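You operate a simulated robot arm through the tools that you are given. There is no shell and no other tool. Be economical: measure what you need, move in short steps, check, and stop when the job is done.

You are at the controls of a simulated robot arm. One attempt, no reset.

TASK
Clamp the yellow nut block, lock the swivel and tighten its bracket.
Fine: block in the soft vice, fingers clear of the jaws, lever shut; swivel knob to its stop, then the thumb screw to its stop; the block stays clamped.

It is judged by the outcome, as a careful person would: the job done as asked, and still so three seconds after it is handed in. It fails if anything else is knocked over, pushed out of place, dropped, spilled or broken.

THE ROBOT
A 6-joint arm with a two-finger parallel gripper, fixed in place. Base frame: the origin is at the foot of the arm, x ahead of it, y to its left, z up; the work surface is at about z = 883. Lengths are in mm, angles in degrees, forces in N, time in s.
With the tool pointing down near the work surface it reaches from about 240 to 640 mm from the base axis. Its first joint turns from -66.0 to 66.0 degrees. Payload 2.7 kg.
The tool frame sits at the grasp point between the pads (the TCP): z along the fingers, y along the line on which they close. The tips reach 23 mm beyond it. The gripper opens to 94 mm. The fingers are 38 mm wide and 10 mm thick; the gripper's body (54 by 96 mm) begins 39 mm behind the TCP.
Orientation is that of the tool frame in the base frame, as [roll, pitch, yaw] about the fixed x, y, z axes, in that order (R = Rz(yaw) Ry(pitch) Rx(roll)). With the fingers straight down and closing along the base's y, the tool's x points along the base's -x, its y along +y and its z along -z.

THE INTERFACE
- The arm moves only by the tool play_rows. Its argument "targets" is a list of rows, each a list of 6 numbers: the shift along the base's x, y, z in cm, then the turn, a rotation vector about the base's x, y, z in degrees. In form: [[x, y, z, wx, wy, wz], ...]. A call has 1 to 20 rows; each row is the pose to reach, as a shift and turn from the pose commanded when the call began. "claw" is the closure, from 0 (fully open) to 1 (shut), set as the call begins (left out, the last holds). Rows are played at 5 a second. More than 50 mm and 8.6 degrees between two rows, or a gripper value outside its range, and nothing of the call is played. A pose out of reach is approached as far as the arm can. The call stops where the force on the tool passes 70 N (or 10 N more than at its start, if that is more) or the arm is blocked; 0.2 s more then pass. The fingers move at their own pace (about 45 mm/s each) and stop on an object; they squeeze with about 23 N. The grip force told is the motor's: it shows also when the fingers shut on nothing. Time passes only in rows, and 0.2 s behind the last, so rows that repeat a pose let the fingers close. It gives the time, the measured TCP pose, the force on the tool (base axes), the opening and the grip force at its end, in the units of the frame above (readings bear some noise).
- Cameras (640 x 400 px; columns grow to the right, rows downward): "scene" is fixed at [83.2, -436.6, 1420.2]; the picture's right is [0.72, -0.70, 0.00], its down [-0.31, -0.32, -0.90] and it looks along [0.63, 0.64, -0.44] (base axes); focal length 290 px, centre (320, 200). "wrist" rides on the gripper at [-39, 0, -44] in the tool frame; the picture's right is [0.00, -1.00, 0.00], its down [0.97, 0.00, -0.24] and it looks along [0.24, 0.00, 0.97] (tool axes); focal length 218 px, centre (320, 200). There is no depth. A picture from a camera that has moved, and an enlarged one, comes with that camera's place and axes in the base frame and with its lens.
- get_image(camera): a new picture of that camera. No time passes.
- enlarge(camera, box): a new picture of the part [left, top, right, bottom] of that camera's present view, enlarged. No time passes.
- close_job(): hands the job in; it is judged then, once.

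Go step by step. Nothing tells you positions but the pictures and the camera data: compare them with the known pose of the tool, close in by small moves and look again before you grip or let go. The budget is 120 turns and 76 pictures, counting those below and the enlarged ones. Unless the task says otherwise, let go and move clear before handing in, and close with one line.

The tools are called after "Emit:" as name(argument=value, ...) on one line, values as JSON. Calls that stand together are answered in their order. play_rows: Moves the arm, as the interface text tells. Its arguments: {"type":"object","properties":{"targets":{"type":"array"},"claw":{"type":"number"}},"required":["targets"]} The other tools are called the same way: get_image (camera) takes a picture; enlarge (camera, box) takes an enlarged picture of a part of a camera's view; close_job () hands the job in.

At the start:

```text
time_s: 0.0
tool_pos: [345.3, 75.7, 1237.0]
ee_rot: [180.0, -0.1, 179.9]
contact_force: [0.8, -0.7, 0.5]
grip_width: 94.0
grasp_force: 0.1
```

scene: 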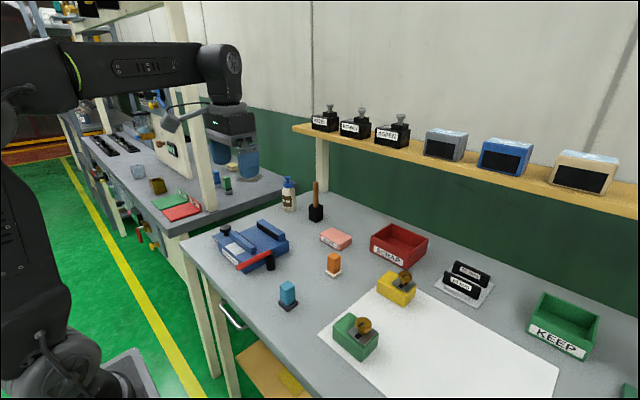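
wrist: 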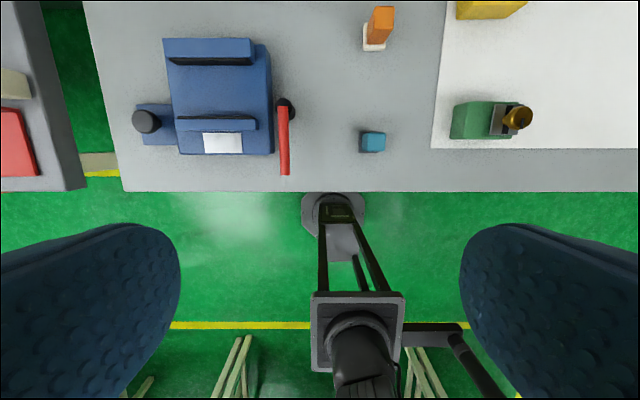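

I see a blue vice with a red lever and a black knob, some small blocks, and green and yellow blocks that carry brass screws. I'll look closer to tell which part is which.

Emit:
enlarge(camera="scene", box=[200, 170, 360, 320])

Emit:
enlarge(camera="scene", box=[310, 220, 510, 370])

Emit:
enlarge(camera="wrist", box=[90, 0, 330, 190])

Emit:
enlarge(camera="wrist", box=[340, 0, 560, 190])

```text
2.67 times, centred on (280, 245) of scene
camera zoom: at [83.2, -436.6, 1420.2], right [0.72, -0.7, 0.0], down [-0.31, -0.32, -0.9], along [0.63, 0.64, -0.44], focal length 774 px, centre (427, 80)
```

zoom: 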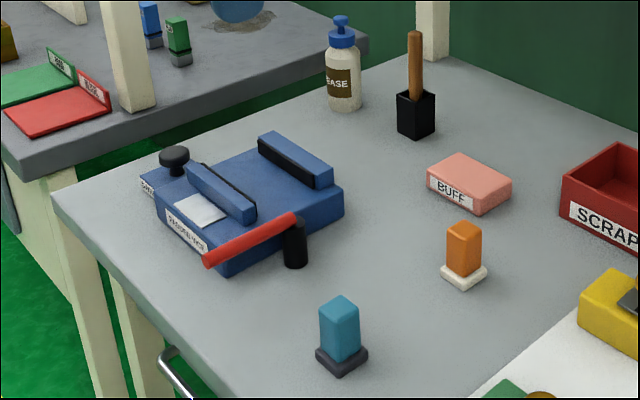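

```text
2.67 times, centred on (410, 295) of scene
camera zoom: at [83.2, -436.6, 1420.2], right [0.72, -0.7, 0.0], down [-0.31, -0.32, -0.9], along [0.63, 0.64, -0.44], focal length 774 px, centre (80, -53)
```

zoom: 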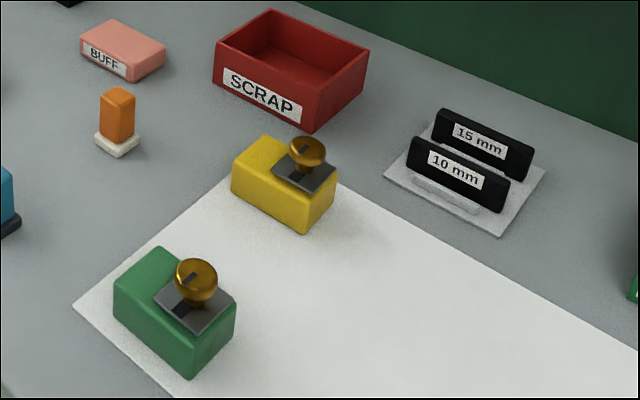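

```text
2.11 times, centred on (210, 95) of wrist
camera zoom: at [384.2, 73.9, 1280.8], right [0.0, -1.0, 0.0], down [-0.97, 0.0, 0.24], along [-0.24, 0.0, -0.97], focal length 460 px, centre (552, 421)
```

zoom: 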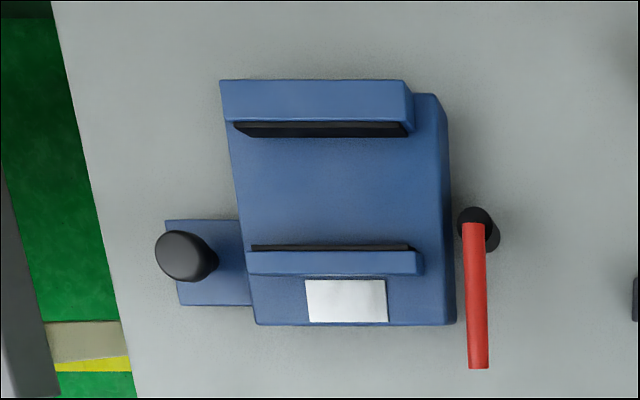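

```text
2.11 times, centred on (450, 95) of wrist
camera zoom: at [384.2, 73.9, 1280.8], right [0.0, -1.0, 0.0], down [-0.97, 0.0, 0.24], along [-0.24, 0.0, -0.97], focal length 460 px, centre (46, 421)
```

zoom: 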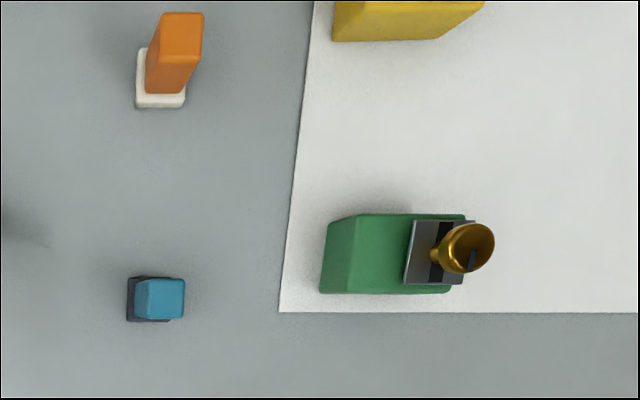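

I take the vice to be near (465, 225) and the yellow nut block near (595, -185), with a bracket plate and a brass thumb screw on it. I'll move over the vice first to read its labels.

Emit:
play_rows(targets=[[1.5, 3, -2, 0, 0, 0], [3, 6, -4, 0, 0, 0], [4.5, 9, -6, 0, 0, 0], [6, 12, -8, 0, 0, 0], [7, 15, -10, 0, 0, 0]], claw=0)

Emit:
get_image(camera="wrist")

```text
time_s: 1.2
tool_pos: [414.6, 225.8, 1135.9]
ee_rot: [180.0, 0.0, -179.9]
contact_force: [-0.1, 0.7, 1.2]
grip_width: 93.9
grasp_force: 0.1
```

```text
69 pictures are left
camera wrist: at [454.1, 224.4, 1179.7], right [0.0, -1.0, 0.0], down [-0.97, 0.0, 0.24], along [-0.24, 0.0, -0.97], focal length 218 px, centre (320, 200)
```

wrist: 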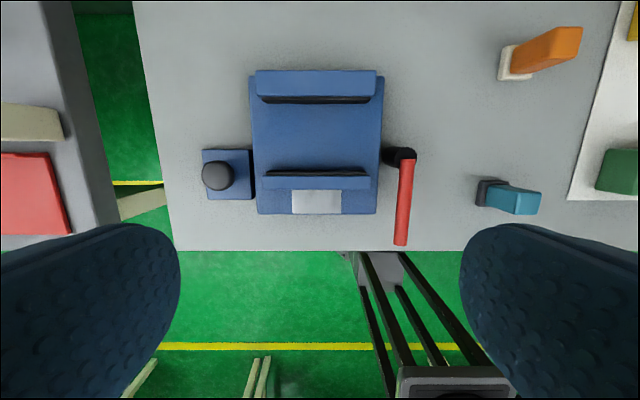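

The jaws lie along y and open along x. The lever post is on the -y side and the knob on the +y side. I'll read the labels.

Emit:
enlarge(camera="scene", box=[205, 210, 295, 280])

Emit:
enlarge(camera="wrist", box=[190, 60, 430, 250])

Emit:
enlarge(camera="scene", box=[370, 255, 430, 310])

```text
5.71 times, centred on (250, 245) of scene
camera zoom: at [83.2, -436.6, 1420.2], right [0.72, -0.7, 0.0], down [-0.31, -0.32, -0.9], along [0.63, 0.64, -0.44], focal length 1658 px, centre (720, -57)
```

zoom: 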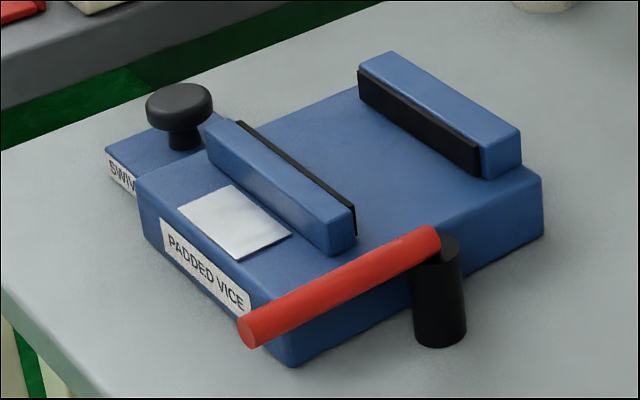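

```text
2.11 times, centred on (310, 155) of wrist
camera zoom: at [454.1, 224.4, 1179.7], right [0.0, -1.0, 0.0], down [-0.97, 0.0, 0.24], along [-0.24, 0.0, -0.97], focal length 460 px, centre (341, 295)
```

zoom: 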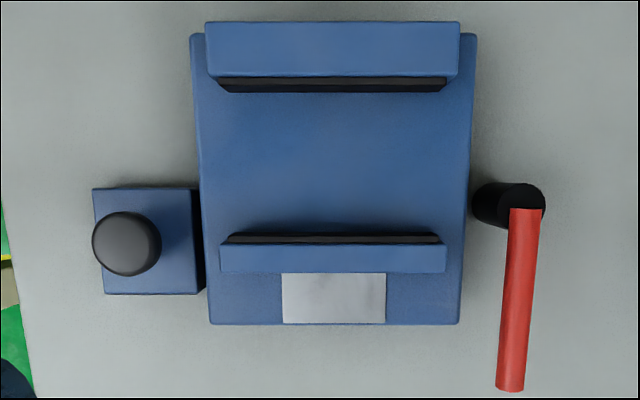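

```text
7.27 times, centred on (400, 282) of scene
camera zoom: at [83.2, -436.6, 1420.2], right [0.72, -0.7, 0.0], down [-0.31, -0.32, -0.9], along [0.63, 0.64, -0.44], focal length 2111 px, centre (-262, -400)
```

zoom: 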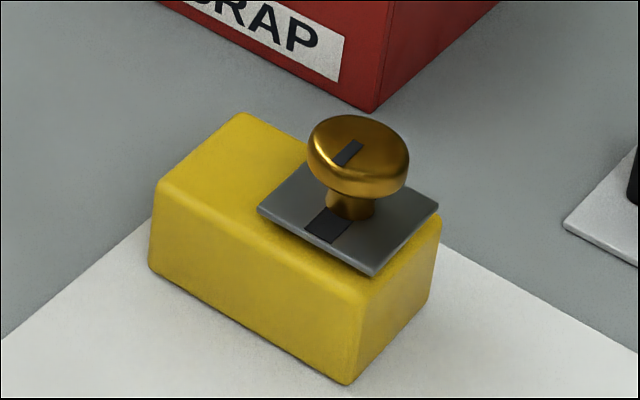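

The vice gap runs from about x=428 to x=499, with the jaw tops at about z=945. The yellow block is about 76 long in y and 55 wide in x, centred near (610, -177). I'll go over it for a closer look.

Emit:
play_rows(targets=[[1.5, -4, 0, 0, 0, 0], [3, -8, 0, 0, 0, 0], [4.5, -12, -1, 0, 0, 0], [6, -16, -1.5, 0, 0, 0], [7.5, -20, -2, 0, 0, 0], [9, -24, -3, 0, 0, 0], [10.5, -28, -4, 0, 0, 0], [12, -32, -5, 0, 0, 0], [13.5, -36, -6, 0, 0, 0], [15, -40, -6, 0, 0, 0]])

Emit:
get_image(camera="wrist")

```text
time_s: 3.4
tool_pos: [561.0, -176.8, 1076.5]
ee_rot: [-179.9, 0.0, 180.0]
contact_force: [0.3, -0.1, 1.1]
grip_width: 93.8
grasp_force: 0.0
```

```text
65 pictures are left
camera wrist: at [600.5, -177.5, 1121.2], right [0.0, -1.0, 0.0], down [-0.97, 0.0, 0.24], along [-0.24, 0.0, -0.97], focal length 218 px, centre (320, 200)
```

wrist: 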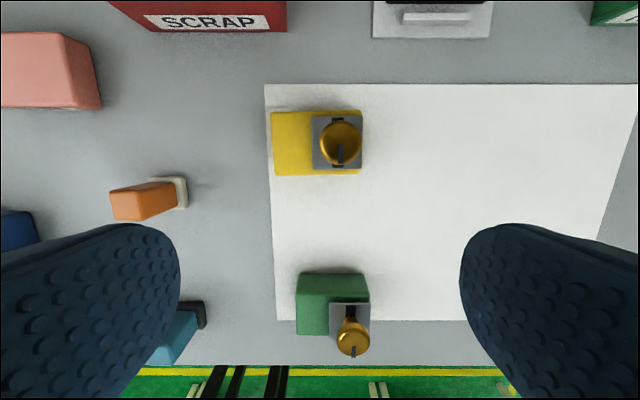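

Emit:
enlarge(camera="wrist", box=[240, 90, 400, 190])

```text
4.00 times, centred on (320, 140) of wrist
camera zoom: at [600.5, -177.5, 1121.2], right [0.0, -1.0, 0.0], down [-0.97, 0.0, 0.24], along [-0.24, 0.0, -0.97], focal length 873 px, centre (320, 440)
```

zoom: 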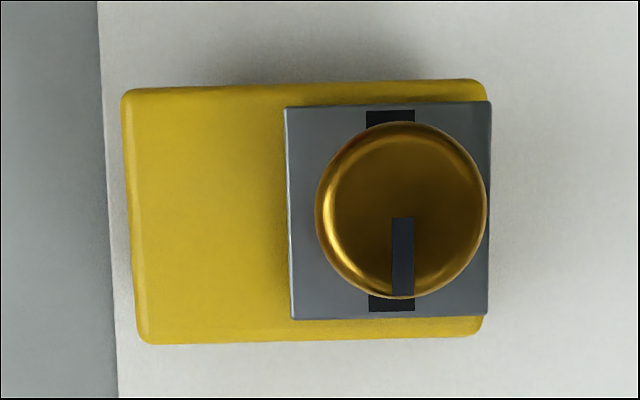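

The block is centred near (602, -174.5) with its top at about z=926, and the screw head is at about (603, -192). The bracket plate ends flush with the block. I'll come down above it with the gripper open and check.

Emit:
play_rows(targets=[[2, 0, -3, 0, 0, 0], [3.7, 0, -6, 0, 0, 0], [3.7, 0, -8, 0, 0, 0], [3.7, 0, -8, 0, 0, 0], [3.7, 0, -8, 0, 0, 0]])

Emit:
get_image(camera="wrist")

Emit:
enlarge(camera="scene", box=[340, 190, 460, 310])

```text
time_s: 4.6
tool_pos: [599.1, -175.4, 995.2]
ee_rot: [179.9, 0.0, 180.0]
contact_force: [-0.4, 0.2, 0.3]
grip_width: 93.8
grasp_force: 0.1
```

```text
63 pictures are left
camera wrist: at [638.7, -176.5, 1041.2], right [0.0, -1.0, 0.0], down [-0.97, 0.0, 0.24], along [-0.24, 0.0, -0.97], focal length 218 px, centre (320, 200)
```

wrist: 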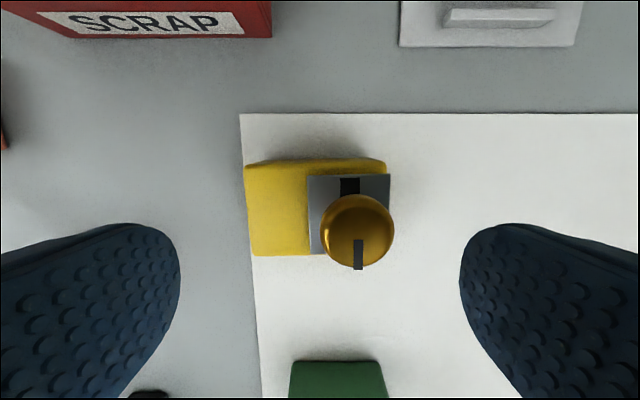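

```text
3.33 times, centred on (400, 250) of scene
camera zoom: at [83.2, -436.6, 1420.2], right [0.72, -0.7, 0.0], down [-0.31, -0.32, -0.9], along [0.63, 0.64, -0.44], focal length 967 px, centre (53, 33)
```

zoom: 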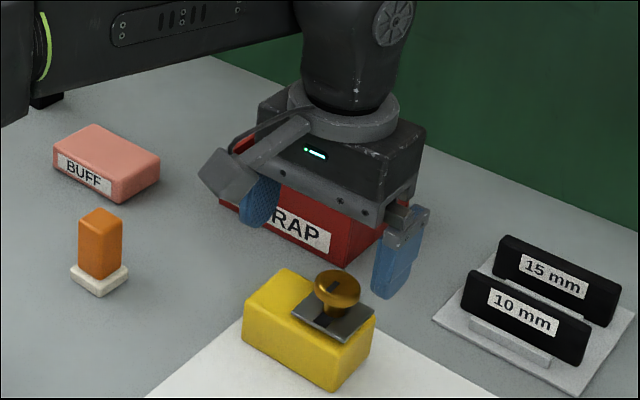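

Everything lines up, so I'll come down to about z=930 around the block ends and stop before closing.

Emit:
play_rows(targets=[[0.4, 0.05, -2, 0, 0, 0], [0.4, 0.05, -4, 0, 0, 0], [0.4, 0.05, -5.5, 0, 0, 0], [0.4, 0.05, -6.5, 0, 0, 0], [0.4, 0.05, -6.5, 0, 0, 0]])

Emit:
get_image(camera="wrist")

Emit:
enlarge(camera="scene", box=[350, 220, 450, 310])

```text
time_s: 5.8
tool_pos: [605.0, -174.7, 930.1]
ee_rot: [-179.9, 0.0, 179.9]
contact_force: [0.1, 0.0, -0.7]
grip_width: 94.1
grasp_force: 0.2
```

```text
61 pictures are left
camera wrist: at [643.5, -176.0, 974.9], right [0.0, -1.0, 0.0], down [-0.97, 0.0, 0.24], along [-0.24, 0.0, -0.97], focal length 218 px, centre (320, 200)
```

wrist: 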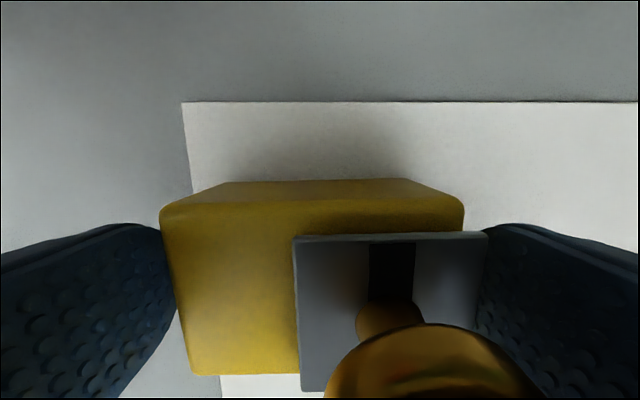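

```text
4.44 times, centred on (400, 265) of scene
camera zoom: at [83.2, -436.6, 1420.2], right [0.72, -0.7, 0.0], down [-0.31, -0.32, -0.9], along [0.63, 0.64, -0.44], focal length 1290 px, centre (-36, -89)
```

zoom: 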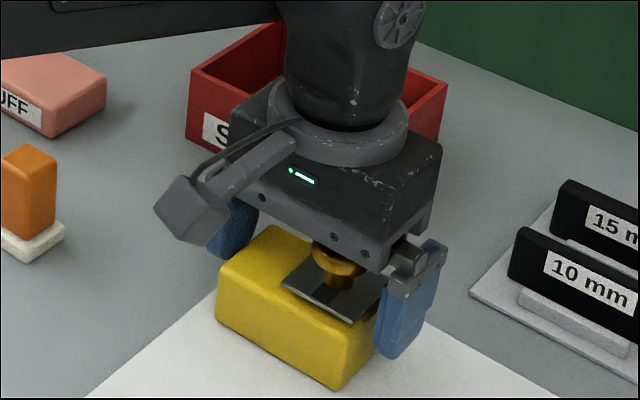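

The block sits centred between the pads and the screw clears the gripper body. I'll close gently and check the width.

Emit:
play_rows(targets=[[0, 0, 0, 0, 0, 0], [0, 0, 0, 0, 0, 0], [0, 0, 0, 0, 0, 0], [0, 0, 0, 0, 0, 0]], claw=1)

Emit:
get_image(camera="wrist")

```text
time_s: 6.8
tool_pos: [604.0, -174.2, 930.8]
ee_rot: [180.0, 0.0, 179.9]
contact_force: [-0.2, 0.0, 0.3]
grip_width: 79.4
grasp_force: 22.9
```

```text
59 pictures are left
camera wrist: at [643.6, -176.1, 975.1], right [0.0, -1.0, 0.0], down [-0.97, 0.0, 0.24], along [-0.24, 0.0, -0.97], focal length 218 px, centre (320, 200)
```

wrist: 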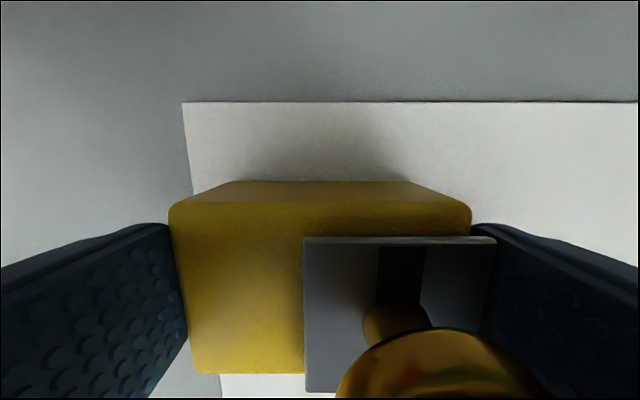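

I have the block and the bracket came with it. I'll lift it.

Emit:
play_rows(targets=[[0, 0, 1, 0, 0, 0], [0, 0, 3, 0, 0, 0], [0, 0, 6, 0, 0, 0], [0, 0, 10, 0, 0, 0], [-1, 0, 14, 0, 0, 0], [-2, 0, 14, 0, 0, 0]])

Emit:
get_image(camera="scene")

```text
time_s: 8.2
tool_pos: [587.1, -175.4, 1072.6]
ee_rot: [179.9, -0.1, -179.9]
contact_force: [-0.2, 0.2, -3.4]
grip_width: 79.6
grasp_force: 23.1
out of reach, approached as far as the arm can: row 4, 5, 6
```

```text
58 pictures are left
```

scene: 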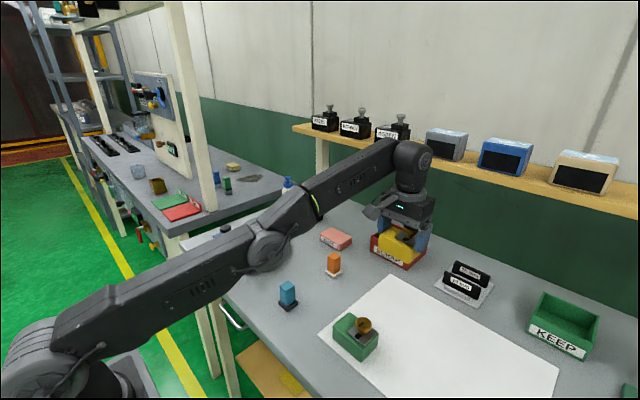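

The block is held well, so I'll carry it over to above the vice.

Emit:
play_rows(targets=[[-3, 3, 0, 0, 0, 0], [-5, 7, 0, 0, 0, 0], [-7, 11, 0, 0, 0, 0], [-8, 15, 0, 0, 0, 0], [-9, 19, 0, 0, 0, 0], [-10, 23, 0, 0, 0, 0], [-11, 27, 0, 0, 0, 0], [-12, 31, 0, 0, 0, 0], [-12.4, 35, 0, 0, 0, 0], [-12.4, 38, 0, 0, 0, 0], [-12.4, 40.2, 0, 0, 0, 0], [-12.4, 40.2, 0, 0, 0, 0], [-12.4, 40.2, 0, 0, 0, 0]])

Emit:
get_image(camera="wrist")

Emit:
enlarge(camera="scene", box=[190, 160, 320, 280])

```text
time_s: 11.0
tool_pos: [464.9, 227.0, 1073.9]
ee_rot: [180.0, 0.1, -180.0]
contact_force: [0.0, 0.0, -2.4]
grip_width: 79.6
grasp_force: 23.2
```

```text
57 pictures are left
camera wrist: at [504.5, 226.2, 1118.6], right [0.0, -1.0, 0.0], down [-0.97, 0.0, 0.24], along [-0.24, 0.0, -0.97], focal length 218 px, centre (320, 200)
```

wrist: 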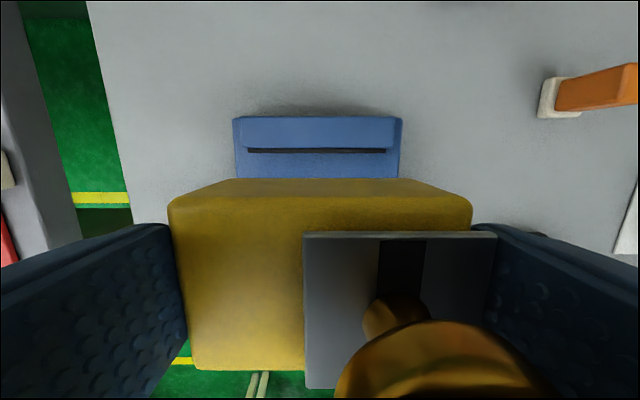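

```text
3.33 times, centred on (255, 220) of scene
camera zoom: at [83.3, -436.6, 1420.2], right [0.72, -0.7, 0.0], down [-0.31, -0.32, -0.9], along [0.63, 0.64, -0.44], focal length 967 px, centre (537, 133)
```

zoom: 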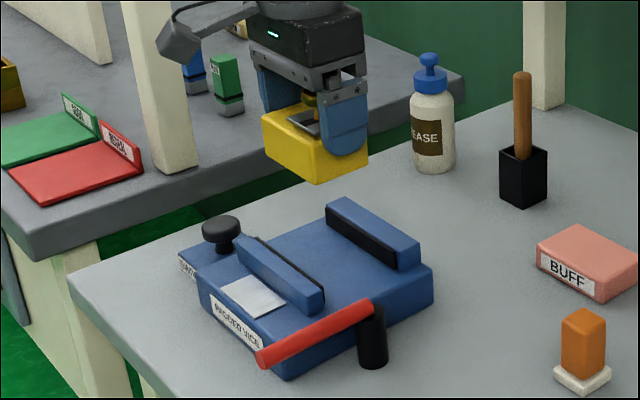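

The block is centred over the gap. I'll lower it to just above the vice floor and look.

Emit:
play_rows(targets=[[0, 0.1, -3, 0, 0, 0], [0, 0.1, -6, 0, 0, 0], [0, 0.1, -8, 0, 0, 0], [0, 0.1, -9.5, 0, 0, 0], [0, 0.1, -9.5, 0, 0, 0]])

Emit:
enlarge(camera="scene", box=[200, 190, 310, 280])

Emit:
get_image(camera="wrist")

```text
time_s: 12.2
tool_pos: [466.8, 229.7, 977.1]
ee_rot: [179.9, 0.0, 179.9]
contact_force: [0.0, 0.1, -1.7]
grip_width: 79.5
grasp_force: 23.6
```

```text
4.44 times, centred on (255, 235) of scene
camera zoom: at [83.3, -436.6, 1420.2], right [0.72, -0.7, 0.0], down [-0.31, -0.32, -0.9], along [0.63, 0.64, -0.44], focal length 1290 px, centre (609, 44)
```

zoom: 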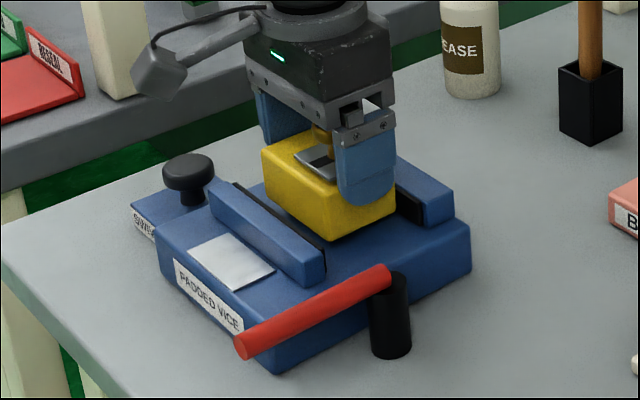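

```text
54 pictures are left
camera wrist: at [506.2, 227.8, 1022.0], right [0.0, -1.0, 0.0], down [-0.97, 0.0, 0.24], along [-0.24, 0.0, -0.97], focal length 218 px, centre (320, 200)
```

wrist: 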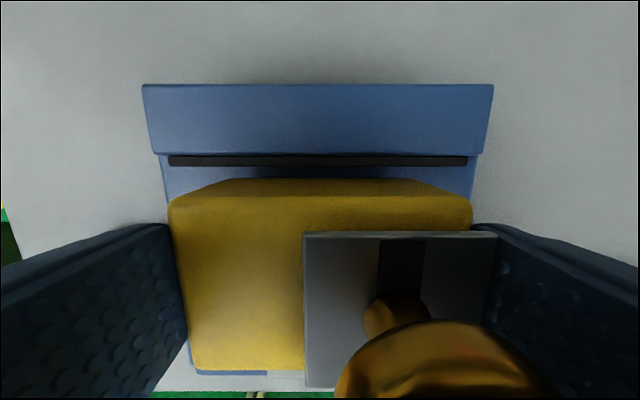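

The block has gaps on both sides between the jaws. I'll ease it down onto the vice floor.

Emit:
play_rows(targets=[[-0.2, -0.1, -0.4, 0, 0, 0], [-0.25, -0.1, -0.7, 0, 0, 0], [-0.25, -0.1, -0.9, 0, 0, 0], [-0.25, -0.1, -0.9, 0, 0, 0]])

Emit:
enlarge(camera="scene", box=[220, 200, 300, 270])

```text
time_s: 13.2
tool_pos: [462.7, 226.9, 969.0]
ee_rot: [180.0, 0.0, -179.9]
contact_force: [0.3, 0.0, -2.5]
grip_width: 79.3
grasp_force: 23.3
```

```text
5.71 times, centred on (260, 235) of scene
camera zoom: at [83.3, -436.6, 1420.2], right [0.72, -0.7, 0.0], down [-0.31, -0.32, -0.9], along [0.63, 0.64, -0.44], focal length 1658 px, centre (663, 0)
```

zoom: 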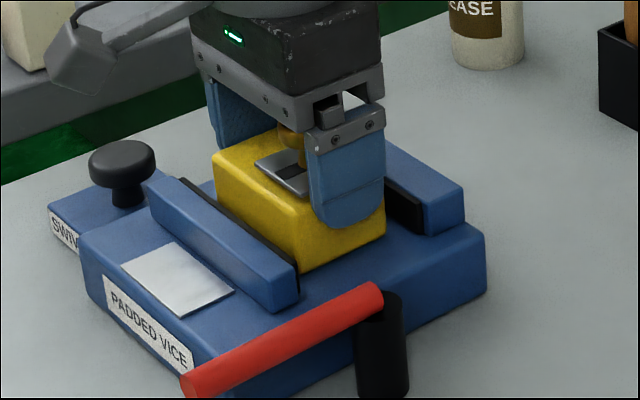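

Not touching yet, since the force only shows the block's weight. I'll go down in smaller steps.

Emit:
play_rows(targets=[[0.1, 0.1, -0.15, 0, 0, 0], [0.1, 0.1, -0.3, 0, 0, 0], [0.1, 0.1, -0.3, 0, 0, 0]])

```text
time_s: 14.0
tool_pos: [464.0, 229.4, 967.3]
ee_rot: [179.8, 0.2, 180.0]
contact_force: [-3.9, -3.5, 17.1]
grip_width: 79.7
grasp_force: 22.7
```

The block is on the floor with a contact force of 17 N upward. I'll open the fingers and back straight up.

Emit:
play_rows(targets=[[0, 0, 0.1, 0, 0, 0], [0, 0, 0.1, 0, 0, 0], [0, 0, 0.1, 0, 0, 0]], claw=0)

Emit:
play_rows(targets=[[0, 0, 2, 0, 0, 0], [0, 0, 5, 0, 0, 0], [-1, 0, 9, 0, 0, 0], [-3, 0, 13, 0, 0, 0], [-3, 0, 13, 0, 0, 0]])

Emit:
get_image(camera="wrist")

Emit:
enlarge(camera="scene", box=[205, 200, 305, 280])

```text
time_s: 14.8
tool_pos: [462.9, 228.3, 966.4]
ee_rot: [180.0, 0.0, -180.0]
contact_force: [-0.9, 0.8, -0.4]
grip_width: 93.9
grasp_force: 0.0
```

```text
time_s: 16.0
tool_pos: [431.9, 229.1, 1096.4]
ee_rot: [179.9, 0.1, -180.0]
contact_force: [0.2, -0.7, 0.3]
grip_width: 94.0
grasp_force: 0.1
```

```text
52 pictures are left
camera wrist: at [470.5, 228.2, 1141.5], right [0.0, -1.0, 0.0], down [-0.97, 0.0, 0.24], along [-0.24, 0.0, -0.97], focal length 218 px, centre (320, 200)
```

wrist: 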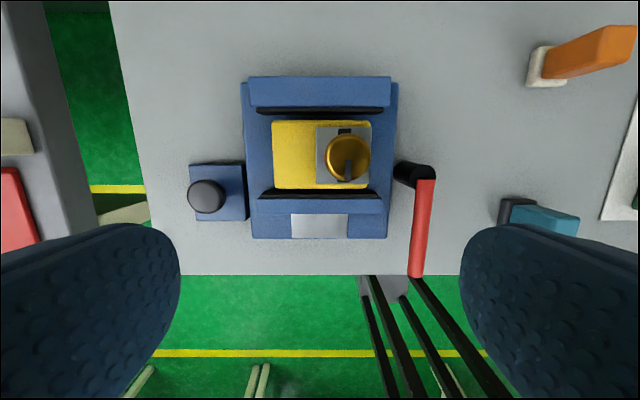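

```text
5.00 times, centred on (255, 240) of scene
camera zoom: at [83.2, -436.6, 1420.2], right [0.72, -0.7, 0.0], down [-0.31, -0.32, -0.9], along [0.63, 0.64, -0.44], focal length 1451 px, centre (645, 0)
```

zoom: 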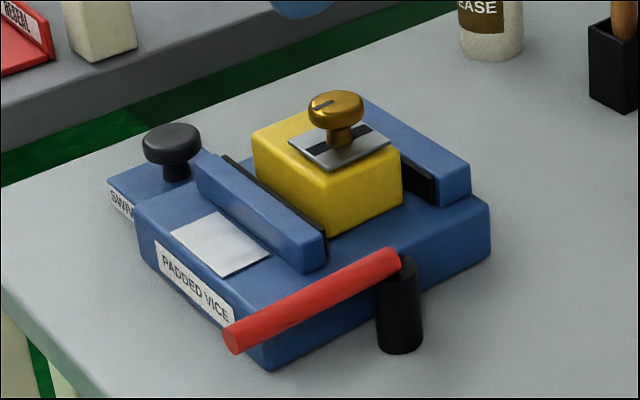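

The block rests square in the vice. Next is the lever: its post is at about (442, 130) and it points to -x at about z=947. I'll straddle it with the fingers part-closed so that I can push it either way.

Emit:
play_rows(targets=[[-2, -3, 0, 0, 0, 0], [-4, -6, 0, 0, 0, 0], [-7, -9.7, 0, 0, 0, 0], [-7, -9.7, -4, 0, 0, 0], [-7, -9.7, -8, 0, 0, 0], [-7, -9.7, -10, 0, 0, 0], [-7, -9.7, -10, 0, 0, 0]], claw=0.55)

Emit:
get_image(camera="wrist")

Emit:
enlarge(camera="scene", box=[190, 190, 310, 290])

```text
time_s: 17.6
tool_pos: [363.3, 130.5, 994.3]
ee_rot: [-179.9, 0.0, 179.9]
contact_force: [0.2, -0.1, -0.5]
grip_width: 42.3
grasp_force: 0.1
```

```text
50 pictures are left
camera wrist: at [400.9, 128.4, 1039.0], right [0.0, -1.0, 0.0], down [-0.97, 0.0, 0.24], along [-0.24, 0.0, -0.97], focal length 218 px, centre (320, 200)
```

wrist: 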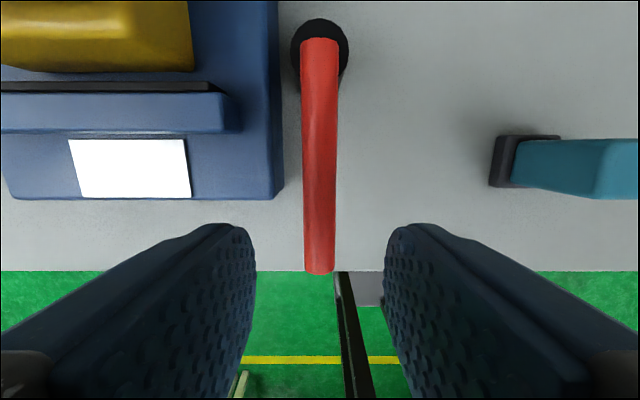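

```text
4.00 times, centred on (250, 240) of scene
camera zoom: at [83.2, -436.6, 1420.2], right [0.72, -0.7, 0.0], down [-0.31, -0.32, -0.9], along [0.63, 0.64, -0.44], focal length 1161 px, centre (600, 40)
```

zoom: 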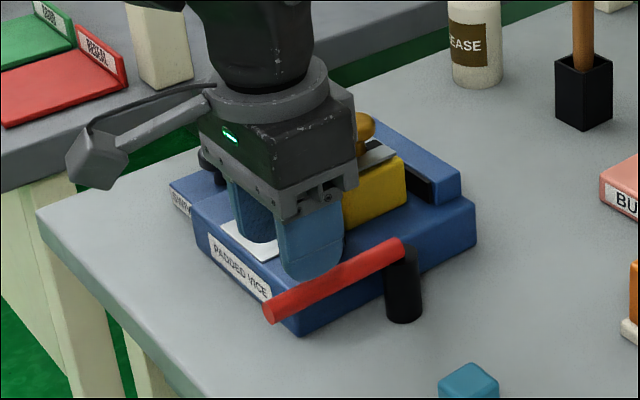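

The lever lies along y≈128. I'll go down around it.

Emit:
play_rows(targets=[[0.3, -0.25, -2, 0, 0, 0], [0.3, -0.25, -4, 0, 0, 0], [0.3, -0.25, -4, 0, 0, 0]])

Emit:
play_rows(targets=[[0, -1, 0, 0, 0, 0], [0, -2, 0, 0, 0, 0], [0, -3, 0, 0, 0, 0], [0, -3, 0, 0, 0, 0]])

Emit:
get_image(camera="wrist")

```text
time_s: 18.4
tool_pos: [365.4, 128.0, 955.0]
ee_rot: [180.0, 0.0, 179.9]
contact_force: [0.2, 0.3, 0.3]
grip_width: 42.3
grasp_force: 0.1
```

```text
time_s: 19.4
tool_pos: [366.0, 98.0, 954.6]
ee_rot: [-179.9, -0.1, 180.0]
contact_force: [-0.6, 0.8, 0.3]
grip_width: 42.5
grasp_force: 0.4
```

```text
48 pictures are left
camera wrist: at [405.0, 96.1, 999.3], right [0.0, -1.0, 0.0], down [-0.97, 0.0, 0.24], along [-0.24, 0.0, -0.97], focal length 218 px, centre (320, 200)
```

wrist: 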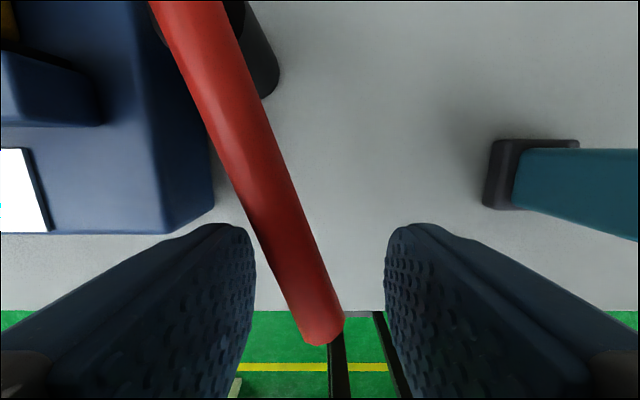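

The lever swings outward freely. I'll follow its arc counterclockwise, turning the gripper along with it.

Emit:
play_rows(targets=[[0.1, 0, 0, 0, 0, 8], [0.6, -0.4, 0, 0, 0, 16], [1.1, -1.3, 0, 0, 0, 24], [1.8, -2.2, 0, 0, 0, 32], [2.55, -2.9, 0, 0, 0, 40], [2.55, -2.9, 0, 0, 0, 40]])

Emit:
get_image(camera="wrist")

Emit:
enlarge(camera="scene", box=[190, 190, 310, 290])

```text
time_s: 20.8
tool_pos: [391.9, 68.1, 955.6]
ee_rot: [-180.0, 0.0, -139.9]
contact_force: [0.5, 0.0, -0.7]
grip_width: 42.4
grasp_force: 0.2
```

```text
47 pictures are left
camera wrist: at [422.6, 92.0, 1000.5], right [0.64, -0.76, 0.0], down [-0.74, -0.63, 0.24], along [-0.18, -0.15, -0.97], focal length 218 px, centre (320, 200)
```

wrist: 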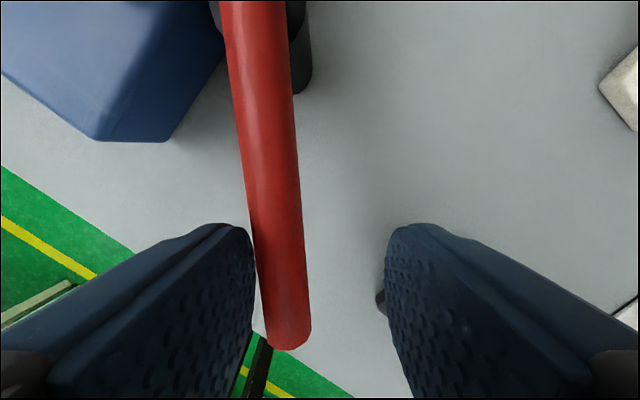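

```text
4.00 times, centred on (250, 240) of scene
camera zoom: at [83.2, -436.6, 1420.2], right [0.72, -0.7, 0.0], down [-0.31, -0.32, -0.9], along [0.63, 0.64, -0.44], focal length 1161 px, centre (600, 40)
```

zoom: 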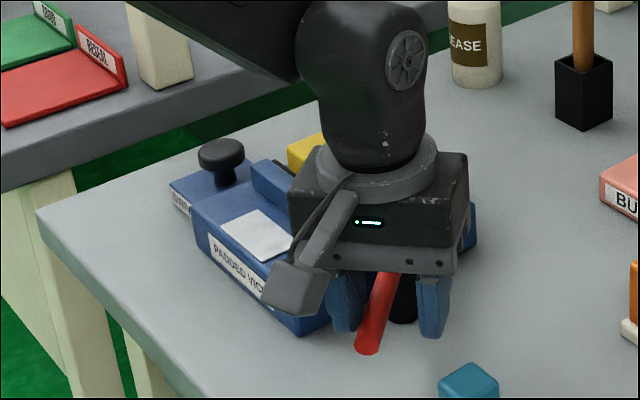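

Emit:
play_rows(targets=[[0.85, -0.6, 0, 0, 0, 8], [1.8, -1.1, 0, 0, 0, 16], [2.8, -1.45, 0, 0, 0, 24], [3.85, -1.65, 0, 0, 0, 32], [4.9, -1.7, 0, 0, 0, 40], [4.9, -1.7, 0, 0, 0, 40]])

Emit:
get_image(camera="wrist")

Emit:
enlarge(camera="scene", box=[190, 190, 310, 290])

```text
time_s: 22.2
tool_pos: [435.5, 54.2, 953.5]
ee_rot: [179.0, 0.0, -100.2]
contact_force: [-39.4, 24.8, 10.5]
grip_width: 61.7
grasp_force: 22.1
```

```text
45 pictures are left
camera wrist: at [444.0, 91.2, 998.5], right [0.98, -0.18, -0.02], down [-0.17, -0.96, 0.24], along [-0.06, -0.23, -0.97], focal length 218 px, centre (320, 200)
```

wrist: 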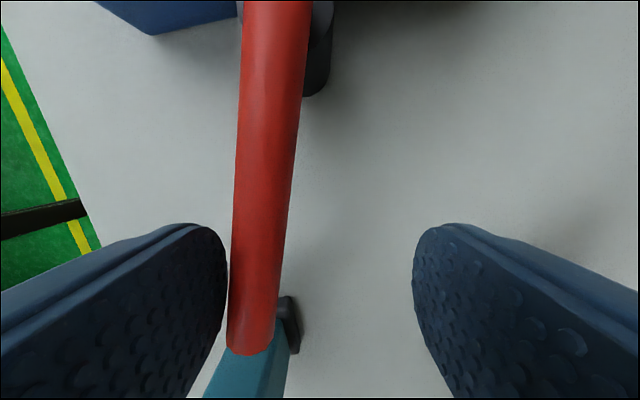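

```text
4.00 times, centred on (250, 240) of scene
camera zoom: at [82.0, -436.0, 1420.5], right [0.72, -0.7, 0.0], down [-0.31, -0.32, -0.9], along [0.63, 0.64, -0.44], focal length 1161 px, centre (600, 40)
```

zoom: 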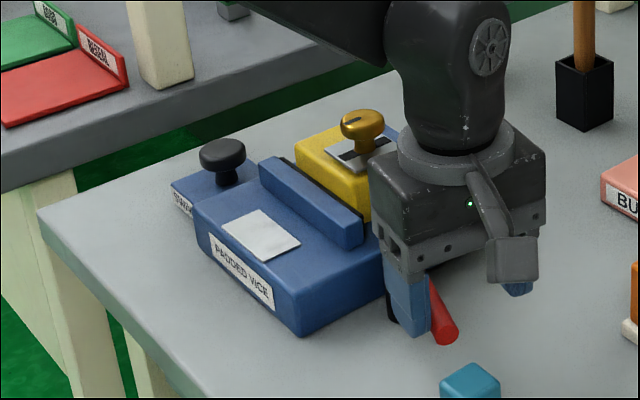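

The jaw has closed up to the block and the lever is near -y. The push spread my fingers, so I'll back off, lift and inspect.

Emit:
play_rows(targets=[[-0.6, 0, 0, 0, 0, 0], [-0.6, 0, 2, 0, 0, 0], [-0.6, 0, 6, 0, 0, 0], [-0.6, 0, 10, 0, 0, 0], [-0.6, 0, 10, 0, 0, 0]])

Emit:
get_image(camera="wrist")

Emit:
enlarge(camera="scene", box=[205, 210, 315, 290])

```text
time_s: 23.4
tool_pos: [437.9, 52.6, 1056.3]
ee_rot: [180.0, 0.0, -99.9]
contact_force: [-0.2, -1.0, 0.4]
grip_width: 42.6
grasp_force: 0.1
```

```text
43 pictures are left
camera wrist: at [443.8, 90.0, 1101.2], right [0.98, -0.17, 0.0], down [-0.17, -0.96, 0.24], along [-0.04, -0.24, -0.97], focal length 218 px, centre (320, 200)
```

wrist: 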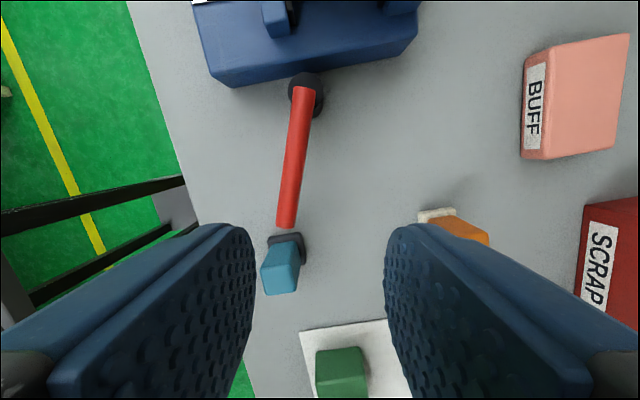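

```text
5.00 times, centred on (260, 250) of scene
camera zoom: at [83.2, -436.6, 1420.2], right [0.72, -0.7, 0.0], down [-0.31, -0.32, -0.9], along [0.63, 0.64, -0.44], focal length 1451 px, centre (620, -50)
```

zoom: 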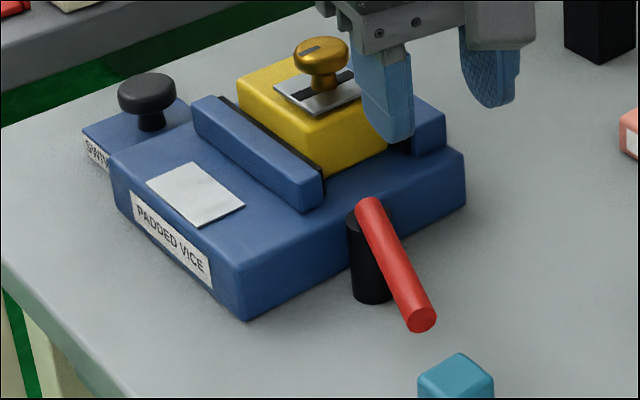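

The lever stays at about 71° from -x. I'll look from above to check whether the jaws really pinch the block.

Emit:
play_rows(targets=[[0, 4, 1, 0, 0, 0], [0.5, 8, 2, 0, 0, 0], [1, 12, 3, 0, 0, 0], [1.5, 16, 4, 0, 0, 0], [1.5, 18, 4, 0, 0, 0], [1.5, 18, 4, 0, 0, 0]], claw=1)

Emit:
get_image(camera="wrist")

```text
time_s: 24.8
tool_pos: [447.7, 233.5, 1094.5]
ee_rot: [179.9, -0.1, -100.0]
contact_force: [0.2, -0.2, -0.1]
grip_width: 0.3
grasp_force: 23.1
```

```text
41 pictures are left
camera wrist: at [455.5, 271.1, 1138.9], right [0.98, -0.17, 0.0], down [-0.17, -0.96, 0.24], along [-0.04, -0.24, -0.97], focal length 218 px, centre (320, 200)
```

wrist: 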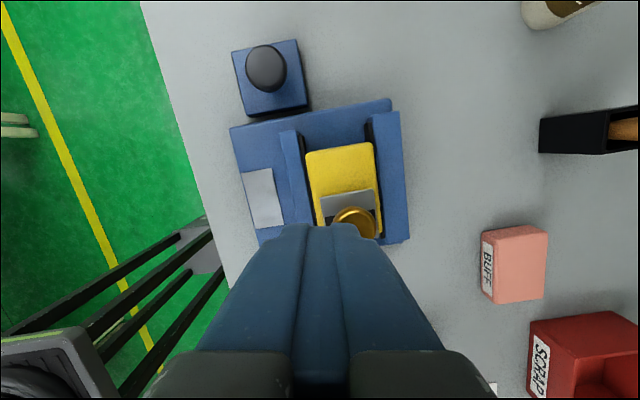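

Emit:
enlarge(camera="wrist", box=[220, 80, 430, 250])

```text
2.35 times, centred on (325, 165) of wrist
camera zoom: at [455.5, 271.1, 1138.9], right [0.98, -0.17, 0.0], down [-0.17, -0.96, 0.24], along [-0.04, -0.24, -0.97], focal length 514 px, centre (308, 282)
```

zoom: 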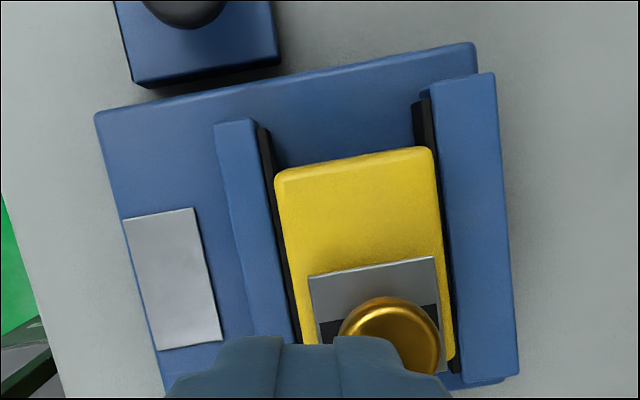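

The jaw is almost against the block but the lever likely needs a firmer push. I'll come down beside the lever with closed fingers, on its -x side.

Emit:
play_rows(targets=[[-1.2, -4, 0, 0, 0, -4], [-2.4, -8, 0, 0, 0, -8], [-3.6, -12, 0, 0, 0, -8], [-5, -15, 0, 0, 0, -8], [-5.7, -17.1, 0, 0, 0, -8], [-5.7, -17.1, -4, 0, 0, -8], [-5.7, -17.1, -8, 0, 0, -8], [-5.7, -17.1, -8, 0, 0, -8]], claw=1)

Emit:
get_image(camera="wrist")

```text
time_s: 26.6
tool_pos: [388.8, 60.9, 1016.4]
ee_rot: [179.9, 0.0, -108.0]
contact_force: [0.0, 0.5, 0.2]
grip_width: 0.0
grasp_force: 23.3
```

```text
39 pictures are left
camera wrist: at [401.7, 97.7, 1060.7], right [0.95, -0.31, 0.0], down [-0.3, -0.92, 0.24], along [-0.07, -0.23, -0.97], focal length 218 px, centre (320, 200)
```

wrist: 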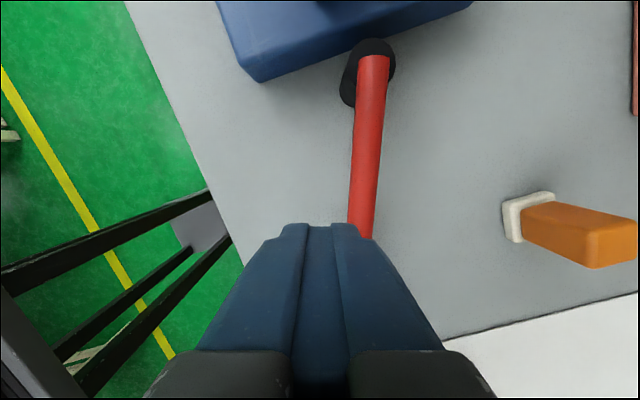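

Emit:
play_rows(targets=[[0, 0.1, -3, 0, 0, 0], [0, 0.1, -6.1, 0, 0, 0], [0, 0.1, -6.1, 0, 0, 0]])

Emit:
play_rows(targets=[[0.6, 0, 0, 0, 0, 0], [1.2, 0, 0, 0, 0, 0], [1.7, -0.25, 0, 0, 0, 4], [2.15, -0.5, 0, 0, 0, 8], [2.15, -0.5, 0, 0, 0, 8]])

Emit:
get_image(camera="wrist")

```text
time_s: 27.4
tool_pos: [390.4, 63.6, 955.1]
ee_rot: [-180.0, 0.0, -107.9]
contact_force: [-0.1, -0.2, -0.2]
grip_width: 0.2
grasp_force: 23.4
```

```text
time_s: 28.2
tool_pos: [398.0, 62.4, 954.9]
ee_rot: [178.3, -0.4, -105.9]
contact_force: [-26.9, 9.1, 19.7]
grip_width: 0.2
grasp_force: 23.0
stopped in row 3: the force on the tool passed its limit (the readings are from after the stop); the commanded pose is now the measured one
```

```text
38 pictures are left
camera wrist: at [410.5, 98.7, 999.0], right [0.96, -0.27, -0.03], down [-0.26, -0.93, 0.25], along [-0.1, -0.23, -0.97], focal length 218 px, centre (320, 200)
```

wrist: 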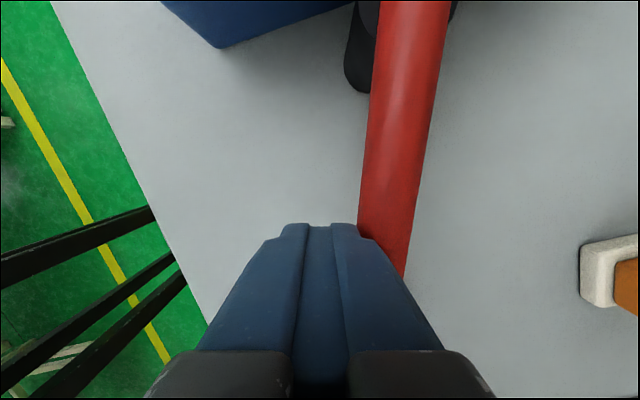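

The lever hit a hard stop at about 72°, passing 70 N without moving, so the vice is shut on the block. I'll back off, lift clear and verify from above.

Emit:
play_rows(targets=[[-1.5, 0.3, 0, 0, 0, 0], [-1.5, 0.3, 4, 0, 0, -6], [-1.5, 0.3, 9, 0, 0, -14], [-1.5, 3, 14, 0, 0, -22], [-1, 7, 15, 0, 0, -30], [0, 11, 15, 0, 0, -38], [1, 15, 15, 0, 0, -46], [2, 17, 15, 0, 0, -54], [3, 17, 15, 0, 0, -62], [3, 17, 15, 0, 0, -70], [3, 17, 15, 0, 0, -74], [3, 17, 15, 0, 0, -74]])

Emit:
get_image(camera="wrist")

Emit:
enlarge(camera="scene", box=[205, 200, 305, 280])

```text
refused: row 4 steps farther than a row can; nothing moved
```

```text
37 pictures are left
camera wrist: at [410.5, 98.7, 999.0], right [0.96, -0.27, -0.03], down [-0.26, -0.93, 0.25], along [-0.1, -0.23, -0.97], focal length 218 px, centre (320, 200)
```

wrist: 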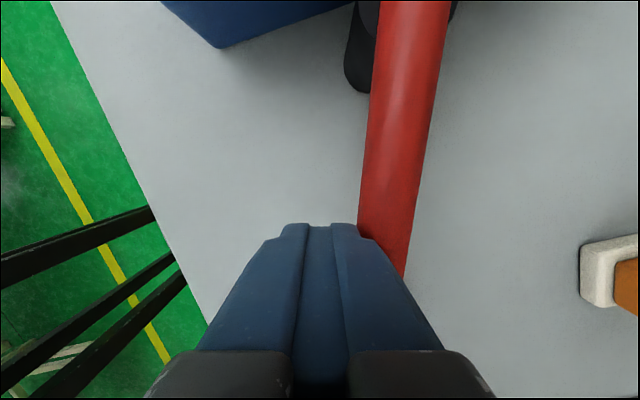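

```text
5.00 times, centred on (255, 240) of scene
camera zoom: at [82.3, -436.4, 1420.3], right [0.72, -0.7, 0.0], down [-0.31, -0.32, -0.9], along [0.63, 0.64, -0.44], focal length 1451 px, centre (645, 0)
```

zoom: 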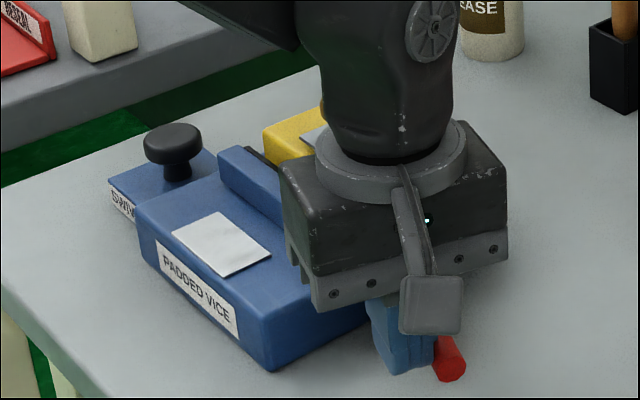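

Emit:
play_rows(targets=[[-1, 0.3, 0, 0, 0, 0], [-1.5, 0.3, 0, 0, -1.75, 0], [-1.5, 0.3, 4, 0, -1.75, 0], [-1.5, 0.3, 8, 0, -1.75, 0], [-1.5, 0.3, 12, 0, -1.75, 0], [-1.5, 0.3, 15, 0, -1.75, 0]])

Emit:
play_rows(targets=[[0, 3, 0, 0, 0, -8], [0, 7, 0, 0, 0, -16], [1, 11, 0, 0, 0, -24], [2, 14, 0, 0, 0, -32], [3, 16, 0, 0, 0, -40], [4, 17, 0, 0, 0, -48], [4, 17, 0, 0, 0, -56], [4, 17, 0, 0, 0, -64], [4, 17, 0, 0, 0, -72], [4, 17, 0, 0, 0, -74], [4, 17, 0, 0, 0, -74]])

Emit:
get_image(camera="wrist")

Emit:
enlarge(camera="scene", box=[205, 210, 305, 290])

```text
time_s: 29.6
tool_pos: [385.2, 62.2, 1104.1]
ee_rot: [-179.7, 0.1, -105.7]
contact_force: [-0.4, 0.0, 0.1]
grip_width: 0.0
grasp_force: 22.8
```

```text
time_s: 32.0
tool_pos: [424.8, 235.1, 1104.5]
ee_rot: [-179.6, 0.2, -179.8]
contact_force: [0.4, -0.4, 0.1]
grip_width: 0.0
grasp_force: 23.2
```

```text
35 pictures are left
camera wrist: at [465.0, 233.2, 1149.2], right [0.0, -1.0, 0.01], down [-0.97, 0.0, 0.24], along [-0.24, -0.01, -0.97], focal length 218 px, centre (320, 200)
```

wrist: 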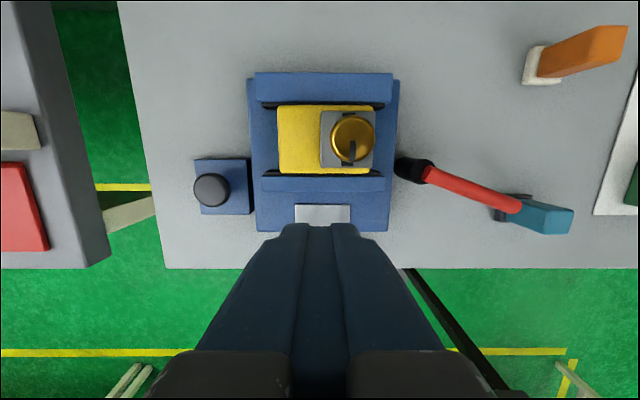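

```text
5.00 times, centred on (255, 250) of scene
camera zoom: at [83.2, -436.6, 1420.2], right [0.72, -0.7, 0.0], down [-0.31, -0.32, -0.9], along [0.63, 0.64, -0.44], focal length 1451 px, centre (645, -50)
```

zoom: 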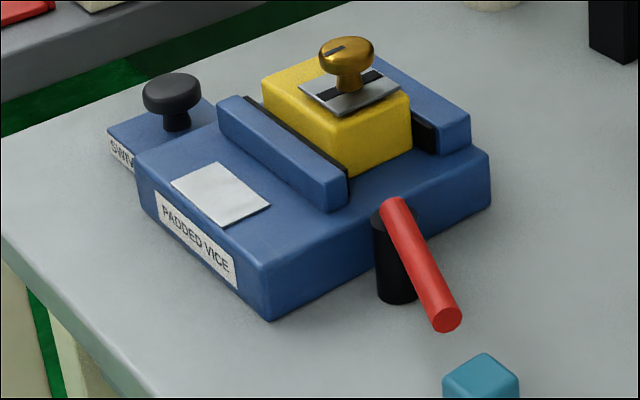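

Emit:
enlarge(camera="wrist", box=[180, 60, 420, 240])

```text
2.22 times, centred on (300, 150) of wrist
camera zoom: at [465.0, 233.2, 1149.2], right [0.0, -1.0, 0.01], down [-0.97, 0.0, 0.24], along [-0.24, -0.01, -0.97], focal length 485 px, centre (364, 311)
```

zoom: 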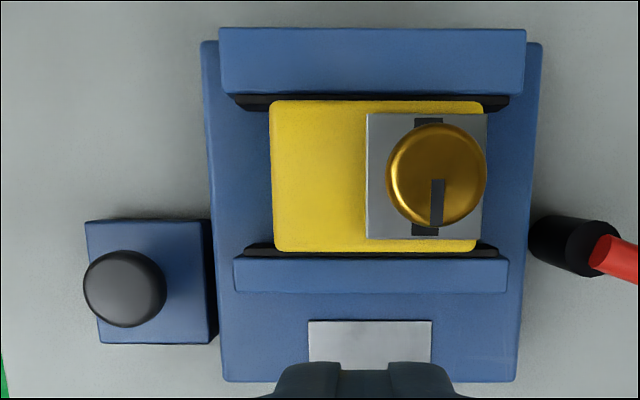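

The block is pinched between both jaws. The swivel knob head is at about (422, 340), top z≈932, about 38 in diameter. I'll go above it pre-turned counterclockwise so I can turn clockwise.

Emit:
play_rows(targets=[[0, 3, 0, 0, 0, 8], [0, 6, 0, 0, 0, 16], [-0.3, 9, 0, 0, 0, 24], [-0.3, 10.5, -2, 0, 0, 32], [-0.3, 10.5, -5, 0, 0, 40], [-0.3, 10.5, -8, 0, 0, 45], [-0.3, 10.5, -10, 0, 0, 45], [-0.3, 10.5, -10, 0, 0, 45]], claw=0.3)

Emit:
get_image(camera="wrist")

Emit:
enlarge(camera="scene", box=[190, 190, 270, 260])

```text
time_s: 33.8
tool_pos: [424.0, 339.2, 1004.5]
ee_rot: [-179.6, 0.1, -134.7]
contact_force: [-0.4, 0.2, -0.4]
grip_width: 65.8
grasp_force: 0.0
```

```text
32 pictures are left
camera wrist: at [451.7, 365.8, 1048.8], right [0.71, -0.7, 0.01], down [-0.68, -0.69, 0.24], along [-0.16, -0.17, -0.97], focal length 218 px, centre (320, 200)
```

wrist: 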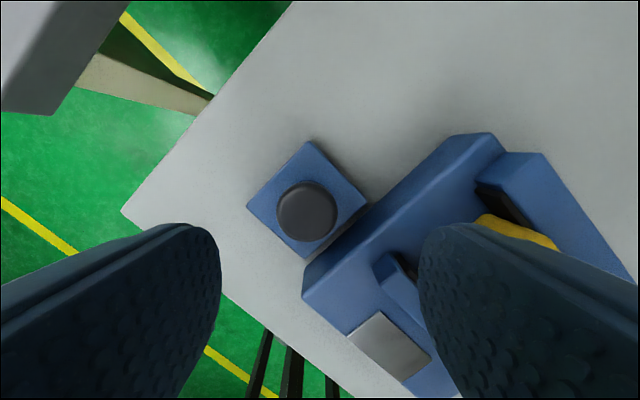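

```text
5.71 times, centred on (230, 225) of scene
camera zoom: at [83.2, -436.6, 1420.2], right [0.72, -0.7, 0.0], down [-0.31, -0.32, -0.9], along [0.63, 0.64, -0.44], focal length 1658 px, centre (834, 57)
```

zoom: 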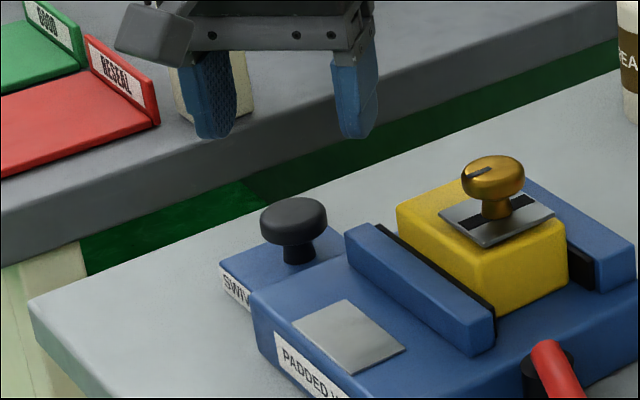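

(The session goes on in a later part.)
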